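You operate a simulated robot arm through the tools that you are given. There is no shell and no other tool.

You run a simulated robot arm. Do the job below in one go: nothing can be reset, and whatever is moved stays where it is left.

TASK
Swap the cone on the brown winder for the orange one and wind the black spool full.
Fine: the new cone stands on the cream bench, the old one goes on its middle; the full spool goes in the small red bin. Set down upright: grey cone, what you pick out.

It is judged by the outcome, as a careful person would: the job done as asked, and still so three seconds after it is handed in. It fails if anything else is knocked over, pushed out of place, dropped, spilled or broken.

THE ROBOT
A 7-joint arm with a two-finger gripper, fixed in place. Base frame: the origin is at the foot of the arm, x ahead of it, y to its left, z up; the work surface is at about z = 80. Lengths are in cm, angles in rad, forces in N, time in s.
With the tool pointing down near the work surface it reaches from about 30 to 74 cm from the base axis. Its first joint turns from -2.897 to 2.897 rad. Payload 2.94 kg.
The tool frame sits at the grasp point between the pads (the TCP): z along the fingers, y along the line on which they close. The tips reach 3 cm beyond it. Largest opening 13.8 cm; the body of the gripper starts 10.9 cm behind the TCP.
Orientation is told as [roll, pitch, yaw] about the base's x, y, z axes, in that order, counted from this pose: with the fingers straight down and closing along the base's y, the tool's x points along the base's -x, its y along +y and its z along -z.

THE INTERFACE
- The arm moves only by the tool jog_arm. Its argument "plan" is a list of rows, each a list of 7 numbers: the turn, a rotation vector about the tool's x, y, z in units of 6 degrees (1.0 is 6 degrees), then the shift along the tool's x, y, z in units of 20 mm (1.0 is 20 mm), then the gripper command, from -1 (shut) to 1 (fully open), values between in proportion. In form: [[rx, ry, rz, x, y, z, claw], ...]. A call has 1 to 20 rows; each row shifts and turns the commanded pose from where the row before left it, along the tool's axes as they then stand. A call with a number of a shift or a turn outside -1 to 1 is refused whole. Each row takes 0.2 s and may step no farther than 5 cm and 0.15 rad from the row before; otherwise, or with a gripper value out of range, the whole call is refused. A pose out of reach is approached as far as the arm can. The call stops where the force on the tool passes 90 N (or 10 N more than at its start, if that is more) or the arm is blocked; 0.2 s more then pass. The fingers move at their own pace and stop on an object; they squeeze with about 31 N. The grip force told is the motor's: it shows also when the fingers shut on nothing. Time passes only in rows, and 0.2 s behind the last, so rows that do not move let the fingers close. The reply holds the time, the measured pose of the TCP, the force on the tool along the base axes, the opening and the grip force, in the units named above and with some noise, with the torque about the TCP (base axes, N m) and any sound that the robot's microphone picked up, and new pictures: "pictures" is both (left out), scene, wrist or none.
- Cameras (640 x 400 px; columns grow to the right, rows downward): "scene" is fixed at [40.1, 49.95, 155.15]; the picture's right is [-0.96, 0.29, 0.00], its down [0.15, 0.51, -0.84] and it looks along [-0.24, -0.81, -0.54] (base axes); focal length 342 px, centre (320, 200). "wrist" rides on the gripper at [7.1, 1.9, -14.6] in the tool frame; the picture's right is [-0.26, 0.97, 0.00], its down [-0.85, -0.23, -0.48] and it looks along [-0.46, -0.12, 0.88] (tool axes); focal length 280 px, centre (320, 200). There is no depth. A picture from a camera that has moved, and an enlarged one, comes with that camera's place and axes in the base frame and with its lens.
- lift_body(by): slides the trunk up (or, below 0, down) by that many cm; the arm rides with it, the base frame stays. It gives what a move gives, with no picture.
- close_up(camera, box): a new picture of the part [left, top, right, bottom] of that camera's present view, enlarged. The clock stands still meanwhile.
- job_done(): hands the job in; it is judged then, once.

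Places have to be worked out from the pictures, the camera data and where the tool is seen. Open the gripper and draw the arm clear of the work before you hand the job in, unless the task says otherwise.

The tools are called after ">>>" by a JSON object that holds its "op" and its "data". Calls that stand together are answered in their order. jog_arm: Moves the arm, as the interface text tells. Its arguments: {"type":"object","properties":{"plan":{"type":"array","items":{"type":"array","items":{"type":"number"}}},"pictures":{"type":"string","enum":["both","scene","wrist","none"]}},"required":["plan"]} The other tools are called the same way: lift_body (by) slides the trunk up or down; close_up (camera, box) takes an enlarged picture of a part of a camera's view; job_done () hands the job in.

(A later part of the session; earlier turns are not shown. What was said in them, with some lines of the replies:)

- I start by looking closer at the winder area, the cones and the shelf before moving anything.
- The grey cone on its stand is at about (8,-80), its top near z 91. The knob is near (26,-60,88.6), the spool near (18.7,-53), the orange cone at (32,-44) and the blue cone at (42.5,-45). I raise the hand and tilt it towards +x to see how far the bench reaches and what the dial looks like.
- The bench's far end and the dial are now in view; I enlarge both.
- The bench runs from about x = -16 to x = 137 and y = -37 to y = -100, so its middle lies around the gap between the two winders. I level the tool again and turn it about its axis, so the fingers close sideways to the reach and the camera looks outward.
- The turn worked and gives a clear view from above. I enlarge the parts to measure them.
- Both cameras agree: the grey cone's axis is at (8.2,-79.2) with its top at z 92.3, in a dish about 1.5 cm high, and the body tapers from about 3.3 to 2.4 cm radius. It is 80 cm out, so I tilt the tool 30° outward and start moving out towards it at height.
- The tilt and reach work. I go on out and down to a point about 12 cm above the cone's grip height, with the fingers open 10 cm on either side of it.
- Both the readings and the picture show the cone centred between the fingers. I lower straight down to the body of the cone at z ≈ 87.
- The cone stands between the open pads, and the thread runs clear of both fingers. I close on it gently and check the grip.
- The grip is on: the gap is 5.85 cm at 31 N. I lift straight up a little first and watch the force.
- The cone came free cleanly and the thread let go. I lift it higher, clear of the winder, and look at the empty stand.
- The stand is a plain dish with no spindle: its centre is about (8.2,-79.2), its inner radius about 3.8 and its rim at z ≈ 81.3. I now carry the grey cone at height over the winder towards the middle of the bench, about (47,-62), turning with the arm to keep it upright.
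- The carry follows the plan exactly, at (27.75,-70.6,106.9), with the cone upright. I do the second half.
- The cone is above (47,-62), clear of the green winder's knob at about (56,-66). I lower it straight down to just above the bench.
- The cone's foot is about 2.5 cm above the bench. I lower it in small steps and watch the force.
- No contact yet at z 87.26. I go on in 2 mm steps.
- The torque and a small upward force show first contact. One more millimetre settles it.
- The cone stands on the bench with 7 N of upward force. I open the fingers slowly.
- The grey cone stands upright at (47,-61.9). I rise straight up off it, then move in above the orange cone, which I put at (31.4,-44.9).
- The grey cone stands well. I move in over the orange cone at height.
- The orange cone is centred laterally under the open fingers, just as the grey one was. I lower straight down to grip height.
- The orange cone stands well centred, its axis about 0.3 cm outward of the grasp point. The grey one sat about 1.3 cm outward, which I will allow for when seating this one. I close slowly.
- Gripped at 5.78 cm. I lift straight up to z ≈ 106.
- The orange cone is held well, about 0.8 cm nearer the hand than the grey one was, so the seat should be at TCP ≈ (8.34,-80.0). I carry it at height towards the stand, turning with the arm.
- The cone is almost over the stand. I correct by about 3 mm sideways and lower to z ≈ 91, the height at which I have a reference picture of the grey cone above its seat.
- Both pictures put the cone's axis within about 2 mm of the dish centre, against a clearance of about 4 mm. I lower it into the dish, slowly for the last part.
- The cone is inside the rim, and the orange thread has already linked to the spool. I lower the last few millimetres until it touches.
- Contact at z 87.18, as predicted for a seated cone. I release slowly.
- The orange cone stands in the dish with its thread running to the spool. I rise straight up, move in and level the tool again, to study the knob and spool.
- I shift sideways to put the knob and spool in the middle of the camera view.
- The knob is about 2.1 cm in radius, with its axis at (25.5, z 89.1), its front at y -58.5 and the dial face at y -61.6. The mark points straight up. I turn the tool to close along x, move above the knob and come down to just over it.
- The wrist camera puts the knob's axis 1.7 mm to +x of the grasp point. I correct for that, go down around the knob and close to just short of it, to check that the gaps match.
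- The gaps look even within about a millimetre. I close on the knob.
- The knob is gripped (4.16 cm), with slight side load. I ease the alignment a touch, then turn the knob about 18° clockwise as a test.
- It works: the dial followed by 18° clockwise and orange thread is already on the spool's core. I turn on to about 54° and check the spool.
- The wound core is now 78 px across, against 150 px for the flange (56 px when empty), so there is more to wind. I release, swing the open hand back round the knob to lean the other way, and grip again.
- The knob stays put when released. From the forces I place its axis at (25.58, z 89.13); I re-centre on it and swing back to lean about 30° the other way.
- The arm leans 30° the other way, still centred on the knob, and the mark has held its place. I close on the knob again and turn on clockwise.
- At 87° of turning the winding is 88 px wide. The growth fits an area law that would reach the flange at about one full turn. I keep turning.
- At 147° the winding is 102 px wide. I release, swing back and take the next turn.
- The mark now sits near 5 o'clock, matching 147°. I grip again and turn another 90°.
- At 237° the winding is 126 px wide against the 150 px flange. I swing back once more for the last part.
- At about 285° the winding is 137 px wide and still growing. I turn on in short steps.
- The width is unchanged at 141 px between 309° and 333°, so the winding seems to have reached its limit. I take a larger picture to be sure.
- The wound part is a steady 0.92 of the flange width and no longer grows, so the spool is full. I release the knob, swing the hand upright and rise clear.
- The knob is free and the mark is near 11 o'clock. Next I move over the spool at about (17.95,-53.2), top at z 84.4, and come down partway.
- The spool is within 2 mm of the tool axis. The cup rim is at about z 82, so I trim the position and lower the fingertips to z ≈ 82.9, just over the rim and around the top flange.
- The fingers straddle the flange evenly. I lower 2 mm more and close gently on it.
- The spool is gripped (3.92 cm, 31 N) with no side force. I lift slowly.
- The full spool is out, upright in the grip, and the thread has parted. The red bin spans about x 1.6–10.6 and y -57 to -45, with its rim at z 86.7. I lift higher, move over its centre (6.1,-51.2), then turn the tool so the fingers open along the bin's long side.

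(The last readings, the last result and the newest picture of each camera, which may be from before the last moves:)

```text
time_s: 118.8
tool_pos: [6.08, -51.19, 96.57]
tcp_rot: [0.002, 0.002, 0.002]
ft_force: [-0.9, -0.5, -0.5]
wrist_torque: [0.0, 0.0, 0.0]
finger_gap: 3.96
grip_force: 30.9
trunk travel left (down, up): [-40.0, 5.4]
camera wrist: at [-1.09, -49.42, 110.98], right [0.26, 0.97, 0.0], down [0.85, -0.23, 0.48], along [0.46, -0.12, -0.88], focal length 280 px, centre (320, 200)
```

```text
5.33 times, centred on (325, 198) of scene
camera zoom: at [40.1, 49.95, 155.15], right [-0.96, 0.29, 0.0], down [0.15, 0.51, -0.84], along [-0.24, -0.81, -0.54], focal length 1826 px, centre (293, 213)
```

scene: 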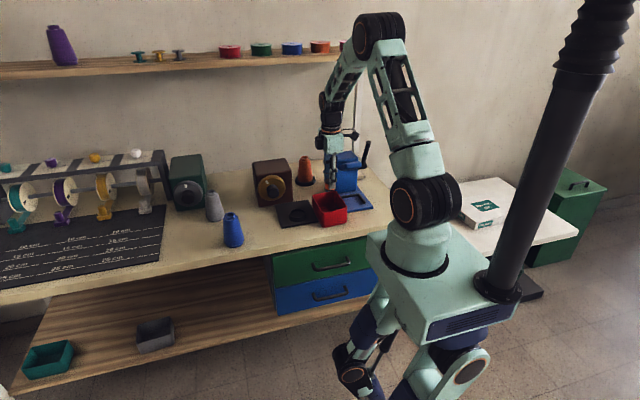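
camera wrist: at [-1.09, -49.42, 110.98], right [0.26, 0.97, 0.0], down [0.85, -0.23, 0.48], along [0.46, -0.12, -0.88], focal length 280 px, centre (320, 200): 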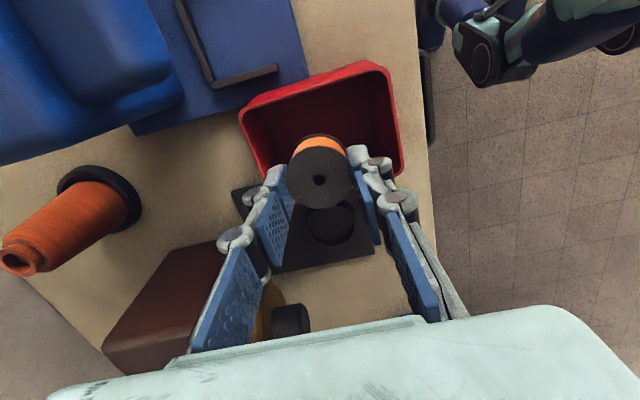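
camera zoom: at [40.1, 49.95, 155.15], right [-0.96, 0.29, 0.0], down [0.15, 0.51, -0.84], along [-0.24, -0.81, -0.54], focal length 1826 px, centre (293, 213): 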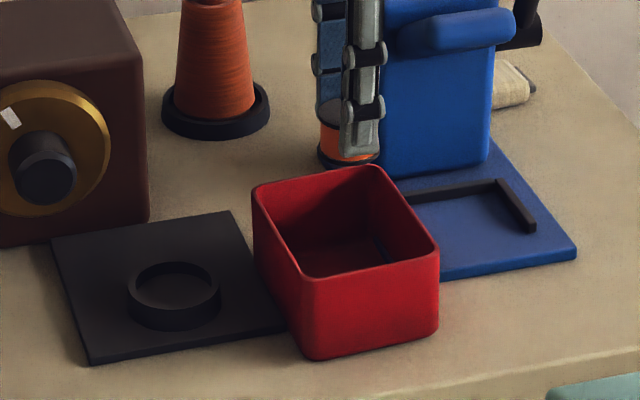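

The spool hangs upright over the bin's centre. I lower it into the bin, slowly near the floor.

>>> {"op": "jog_arm", "data": {"plan": [[0, 0, 0, 0, 0, 1, -1], [0, 0, 0, 0, 0, 1, -1], [0, 0, 0, 0, 0, 1, -1], [0, 0, 0, 0, 0, 1, -1], [0, 0, 0, 0, 0, 0.5, -1], [0, 0, 0, 0, 0, 0, -1]], "pictures": "both"}}

>>> {"op": "close_up", "data": {"camera": "scene", "box": [280, 160, 370, 235]}}

```text
time_s: 120.2
tool_pos: [5.98, -51.45, 87.41]
tcp_rot: [0.0, 0.0, 0.0]
ft_force: [-0.4, 0.2, 0.0]
wrist_torque: [-0.06, -0.02, -0.02]
finger_gap: 3.95
grip_force: 30.8
trunk travel left (down, up): [-40.0, 5.4]
camera wrist: at [-1.15, -49.5, 101.94], right [0.26, 0.97, 0.0], down [0.85, -0.23, 0.48], along [0.46, -0.12, -0.88], focal length 280 px, centre (320, 200)
```

scene: 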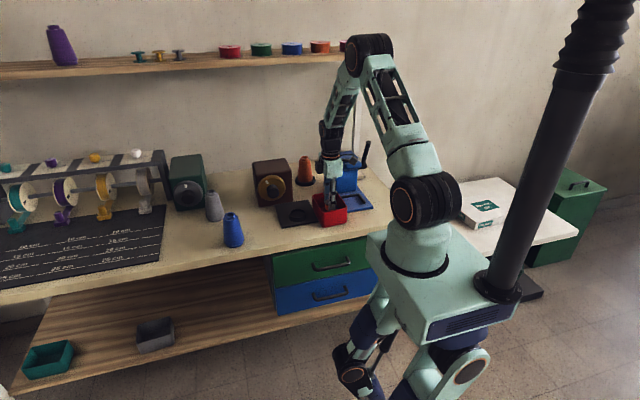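
wrist: 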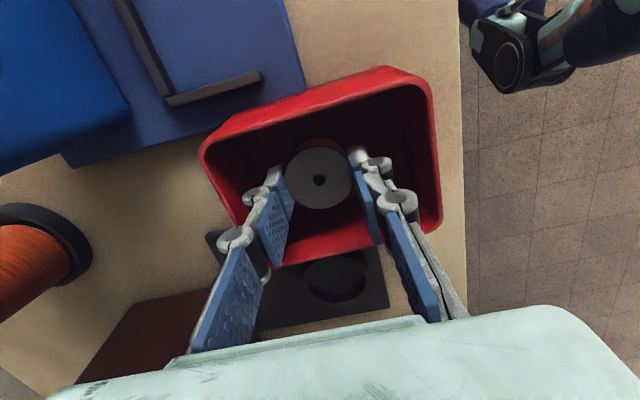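

```text
5.33 times, centred on (325, 198) of scene
camera zoom: at [40.1, 49.95, 155.15], right [-0.96, 0.29, 0.0], down [0.15, 0.51, -0.84], along [-0.24, -0.81, -0.54], focal length 1826 px, centre (293, 213)
```

zoom: 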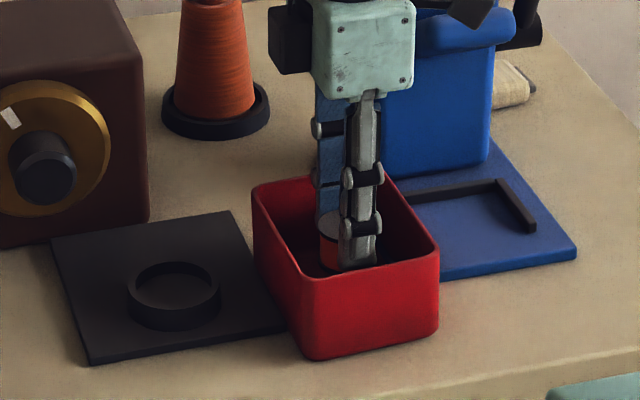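

The spool is well inside the bin, clear of the walls. I go on down in small steps.

>>> {"op": "jog_arm", "data": {"plan": [[0, 0, 0, 0, 0, 0.2, -1], [0, 0, 0, 0, 0, 0.2, -1], [0, 0, 0, 0, 0, 0.2, -1], [0, 0, 0, 0, 0, 0.15, -1], [0, 0, 0, 0, 0, 0, -1]], "pictures": "none"}}

```text
time_s: 121.4
tool_pos: [6.04, -51.28, 85.95]
tcp_rot: [0.0, -0.001, 0.0]
ft_force: [-0.1, -0.8, -0.7]
wrist_torque: [0.0, 0.01, 0.05]
finger_gap: 3.93
grip_force: 30.8
trunk travel left (down, up): [-40.0, 5.4]
```

>>> {"op": "jog_arm", "data": {"plan": [[0, 0, 0, 0, 0, 0.1, -1], [0, 0, 0, 0, 0, 0.1, -1], [0, 0, 0, 0, 0, 0.1, -1], [0, 0, 0, 0, 0, 0, -1]], "pictures": "none"}}

```text
time_s: 122.4
tool_pos: [6.18, -51.24, 85.53]
tcp_rot: [0.0, -0.001, 0.0]
ft_force: [0.0, 0.3, 0.0]
wrist_torque: [0.0, -0.01, 0.04]
finger_gap: 3.94
grip_force: 31.4
trunk travel left (down, up): [-40.0, 5.4]
```

>>> {"op": "jog_arm", "data": {"plan": [[0, 0, 0, 0, 0, 0.1, -1], [0, 0, 0, 0, 0, 0.05, -1], [0, 0, 0, 0, 0, 0, -1]], "pictures": "none"}}

```text
time_s: 123.2
tool_pos: [6.05, -51.25, 85.27]
tcp_rot: [-0.001, 0.001, 0.001]
ft_force: [1.0, 0.3, 0.1]
wrist_torque: [0.0, -0.03, 0.02]
finger_gap: 3.97
grip_force: 31.5
trunk travel left (down, up): [-40.0, 5.4]
```

>>> {"op": "jog_arm", "data": {"plan": [[0, 0, 0, 0, 0, 0.05, -1], [0, 0, 0, 0, 0, 0.05, -1], [0, 0, 0, 0, 0, 0, -1]], "pictures": "wrist"}}

>>> {"op": "close_up", "data": {"camera": "scene", "box": [305, 175, 365, 225]}}

```text
time_s: 124.0
tool_pos: [6.08, -51.21, 84.92]
tcp_rot: [0.0, 0.0, 0.0]
ft_force: [0.0, 0.2, -0.7]
wrist_torque: [0.0, 0.02, -0.01]
finger_gap: 3.96
grip_force: 31.0
trunk travel left (down, up): [-40.0, 5.4]
camera wrist: at [-1.1, -49.35, 99.39], right [0.26, 0.97, 0.0], down [0.85, -0.23, 0.48], along [0.46, -0.12, -0.88], focal length 280 px, centre (320, 200)
```

wrist: 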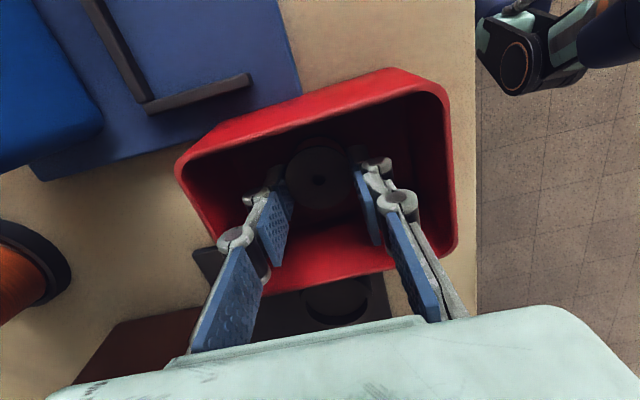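

```text
8.00 times, centred on (335, 200) of scene
camera zoom: at [40.1, 49.95, 155.15], right [-0.96, 0.29, 0.0], down [0.15, 0.51, -0.84], along [-0.24, -0.81, -0.54], focal length 2738 px, centre (200, 200)
```

zoom: 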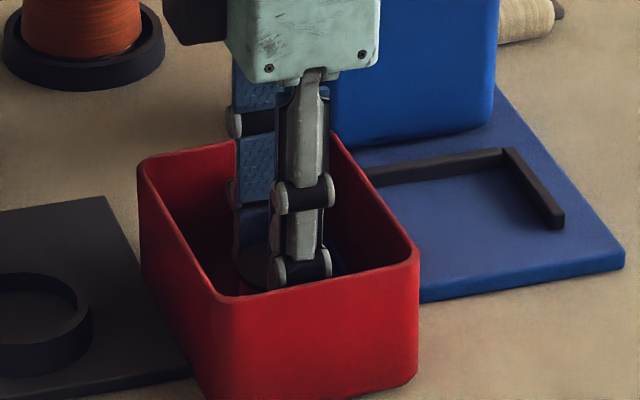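

No contact yet at z 84.9. I carry on gently.

>>> {"op": "jog_arm", "data": {"plan": [[0, 0, 0, 0, 0, 0.05, -1], [0, 0, 0, 0, 0, 0.05, -1], [0, 0, 0, 0, 0, 0, -1]], "pictures": "none"}}

>>> {"op": "jog_arm", "data": {"plan": [[0, 0, 0, 0, 0, 0.05, -1], [0, 0, 0, 0, 0, 0, -1]], "pictures": "none"}}

```text
time_s: 124.8
tool_pos: [6.04, -51.27, 84.76]
tcp_rot: [0.0, 0.0, 0.002]
ft_force: [-0.7, 1.6, 5.2]
wrist_torque: [0.05, 0.13, -0.01]
finger_gap: 3.97
grip_force: 31.5
trunk travel left (down, up): [-40.0, 5.4]
```

```text
time_s: 125.4
tool_pos: [6.0, -51.09, 84.77]
tcp_rot: [-0.004, 0.001, -0.001]
ft_force: [0.1, 0.8, 13.6]
wrist_torque: [0.2, 0.23, 0.05]
finger_gap: 3.96
grip_force: 30.7
trunk travel left (down, up): [-40.0, 5.4]
```

The spool stands on the bin's floor (13.6 N). I ease off about 1 mm and open slowly.

>>> {"op": "jog_arm", "data": {"plan": [[0, 0, 0, 0, 0, -0.045, -1], [0, 0, 0, 0, 0, 0, -0.43], [0, 0, 0, 0, 0, 0, -0.39], [0, 0, 0, 0, 0, 0, -0.35], [0, 0, 0, 0, 0, 0, -0.3], [0, 0, 0, 0, 0, 0, -0.2], [0, 0, 0, 0, 0, 0, -0.1], [0, 0, 0, 0, 0, 0, -0.1]], "pictures": "wrist"}}

```text
time_s: 127.2
tool_pos: [6.12, -51.23, 84.74]
tcp_rot: [-0.001, -0.001, -0.002]
ft_force: [0.3, -0.5, -0.9]
wrist_torque: [-0.01, -0.01, -0.03]
finger_gap: 6.23
grip_force: 0.0
trunk travel left (down, up): [-40.0, 5.4]
camera wrist: at [-1.1, -49.37, 99.17], right [0.26, 0.97, 0.0], down [0.85, -0.23, 0.48], along [0.46, -0.12, -0.88], focal length 280 px, centre (320, 200)
```

wrist: 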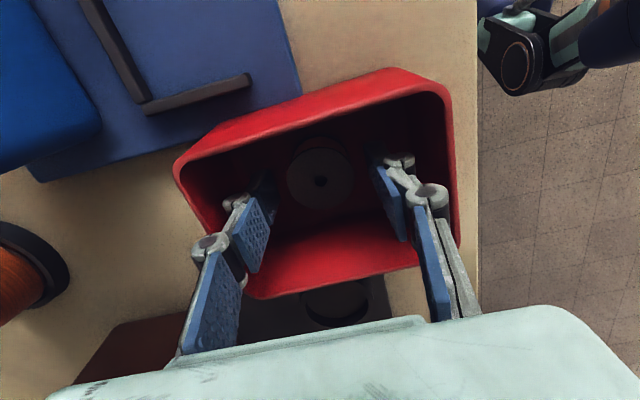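

The fingers are free and the spool stands upright. I rise straight up out of the bin.

>>> {"op": "jog_arm", "data": {"plan": [[0, 0, 0, 0, 0, -0.5, -0.1], [0, 0, 0, 0, 0, -1, -0.1], [0, 0, 0, 0, 0, -1, -0.1], [0, 0, 0, 0, 0, -1, -0.1], [0, 0, 0, 0, 0, -1, -0.1], [0, 0, 0, 0, 0, -1, -0.1], [0, 0, 0, 0, 0, -1, -0.1], [0, 0, 0, 0, 0, -1, -0.1], [0, 0, 0, 0, 0, -1, -0.1], [0, 0, 0, 0, 0, -1, -0.1], [0, 0, 0, 0, 0, -1, -0.1], [0, 0, 0, 0, 0, 0, -0.1]], "pictures": "both"}}

>>> {"op": "close_up", "data": {"camera": "scene", "box": [180, 140, 370, 250]}}

>>> {"op": "close_up", "data": {"camera": "wrist", "box": [200, 20, 440, 200]}}

```text
time_s: 129.8
tool_pos: [6.22, -51.25, 105.7]
tcp_rot: [0.0, 0.0, 0.0]
ft_force: [0.7, 0.4, -0.4]
wrist_torque: [-0.02, 0.0, 0.01]
finger_gap: 6.21
grip_force: 0.1
trunk travel left (down, up): [-40.0, 5.4]
camera wrist: at [-1.08, -49.38, 120.12], right [0.26, 0.97, 0.0], down [0.85, -0.23, 0.48], along [0.46, -0.12, -0.88], focal length 280 px, centre (320, 200)
```

scene: 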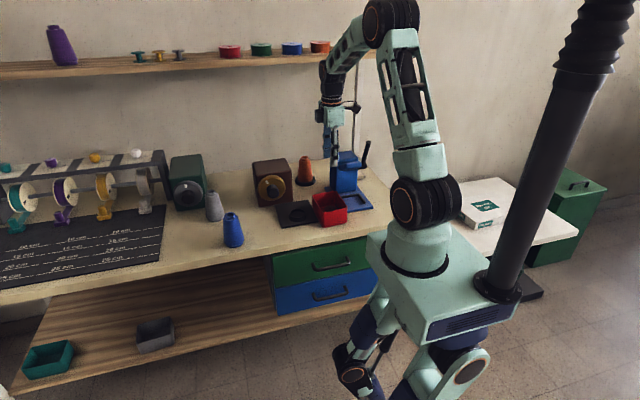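
wrist: 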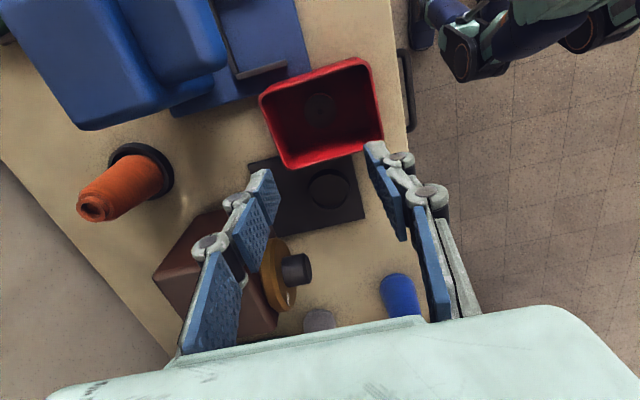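

```text
3.37 times, centred on (275, 195) of scene
camera zoom: at [40.1, 49.95, 155.15], right [-0.96, 0.29, 0.0], down [0.15, 0.51, -0.84], along [-0.24, -0.81, -0.54], focal length 1153 px, centre (472, 217)
```

zoom: 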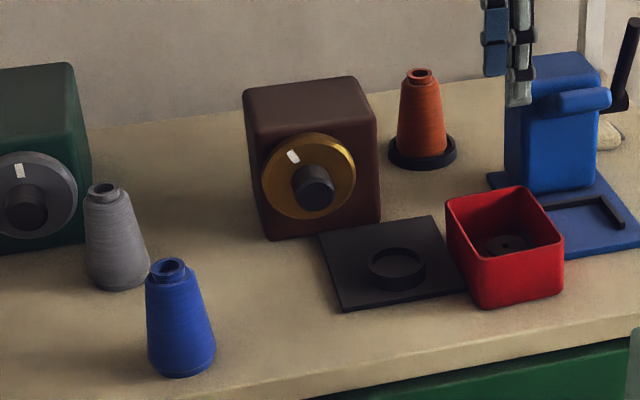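

```text
2.22 times, centred on (320, 110) of wrist
camera zoom: at [-1.08, -49.38, 120.12], right [0.26, 0.97, 0.0], down [0.85, -0.23, 0.48], along [0.46, -0.12, -0.88], focal length 623 px, centre (320, 400)
```

zoom: 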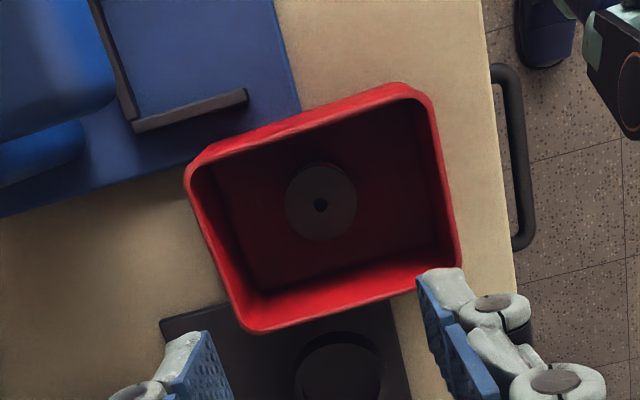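

All is as asked: the spool stands upright in the bin, the orange cone is in the dish, the grey cone stands on the bench, and the other things are where they were. I open the gripper fully and draw the arm back and up.

>>> {"op": "jog_arm", "data": {"plan": [[0, 0, 0, 0, 0, -1, 0.2], [0, 0, 0, 0, 0, -1, 0.6], [0, 0, 0, 0, 0, -1, 1], [0, 0, 0, 0, 1, -1, 1], [0, 0, 0, 0, 1, -1, 1], [0, 0, 0, 0, 1, 0, 1], [0, 0, 0, 0, 1, 0, 1], [0, 0, 0, 0, 1, 0, 1], [0, 0, 0, 0, 1, 0, 1], [0, 0, 0, 0, 0, 0, 1], [0, 0, 0, 0, 0, 0, 1]], "pictures": "both"}}

>>> {"op": "close_up", "data": {"camera": "scene", "box": [180, 140, 370, 250]}}

```text
time_s: 132.2
tool_pos: [5.96, -39.16, 115.81]
tcp_rot: [0.0, -0.001, -0.001]
ft_force: [0.4, -1.0, -0.1]
wrist_torque: [0.02, -0.05, -0.02]
finger_gap: 13.81
grip_force: 0.0
trunk travel left (down, up): [-40.0, 5.4]
camera wrist: at [-1.17, -37.33, 130.22], right [0.26, 0.97, 0.0], down [0.85, -0.23, 0.48], along [0.46, -0.12, -0.88], focal length 280 px, centre (320, 200)
```

scene: 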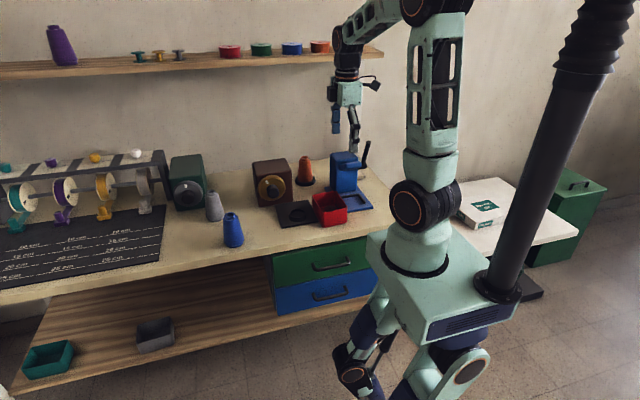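
wrist: 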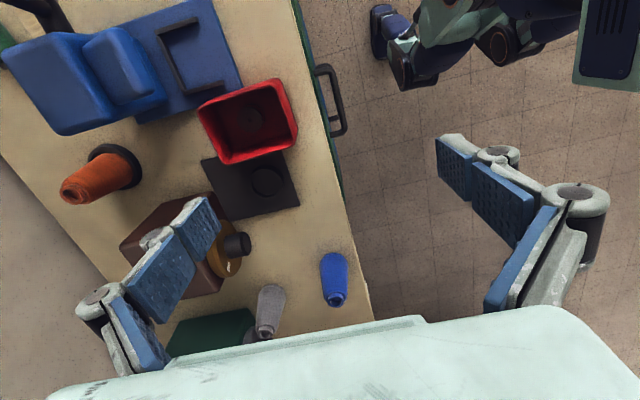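

```text
3.37 times, centred on (275, 195) of scene
camera zoom: at [40.1, 49.95, 155.15], right [-0.96, 0.29, 0.0], down [0.15, 0.51, -0.84], along [-0.24, -0.81, -0.54], focal length 1153 px, centre (472, 217)
```

zoom: 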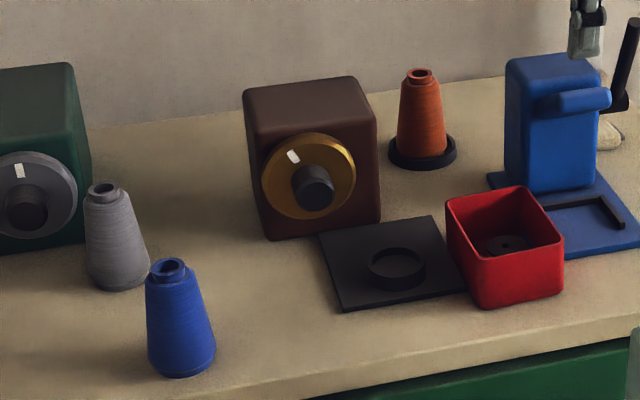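

The arm is clear with the gripper open, and nothing else has shifted. The full spool is upright in the red bin, the orange cone is on the brown winder's stand and the grey cone stands upright mid-bench. I hand the job in.

>>> {"op": "job_done", "data": {}}

```text
The job is handed in.
```

The job is done and handed in; I haven't had a verdict back.

- **Cone swap:** The orange cone stands in the brown winder's dish. Its thread ran to the spool during winding and came away when I lifted the spool out.
- **Old cone:** The grey cone stands upright at about (47.7, -63), roughly 9 cm from the bench's centre. The exact centre is taken up by the green winder's knob, so I used the free spot beside it.
- **Spool:** I turned the knob clockwise by nearly a full turn. The winding stopped growing at about 0.92 of the flange width, so I took it as full. The spool now stands upright in the red bin.

In the last pictures everything else on the bench was where it started. The gripper is open and the arm is clear of the work.
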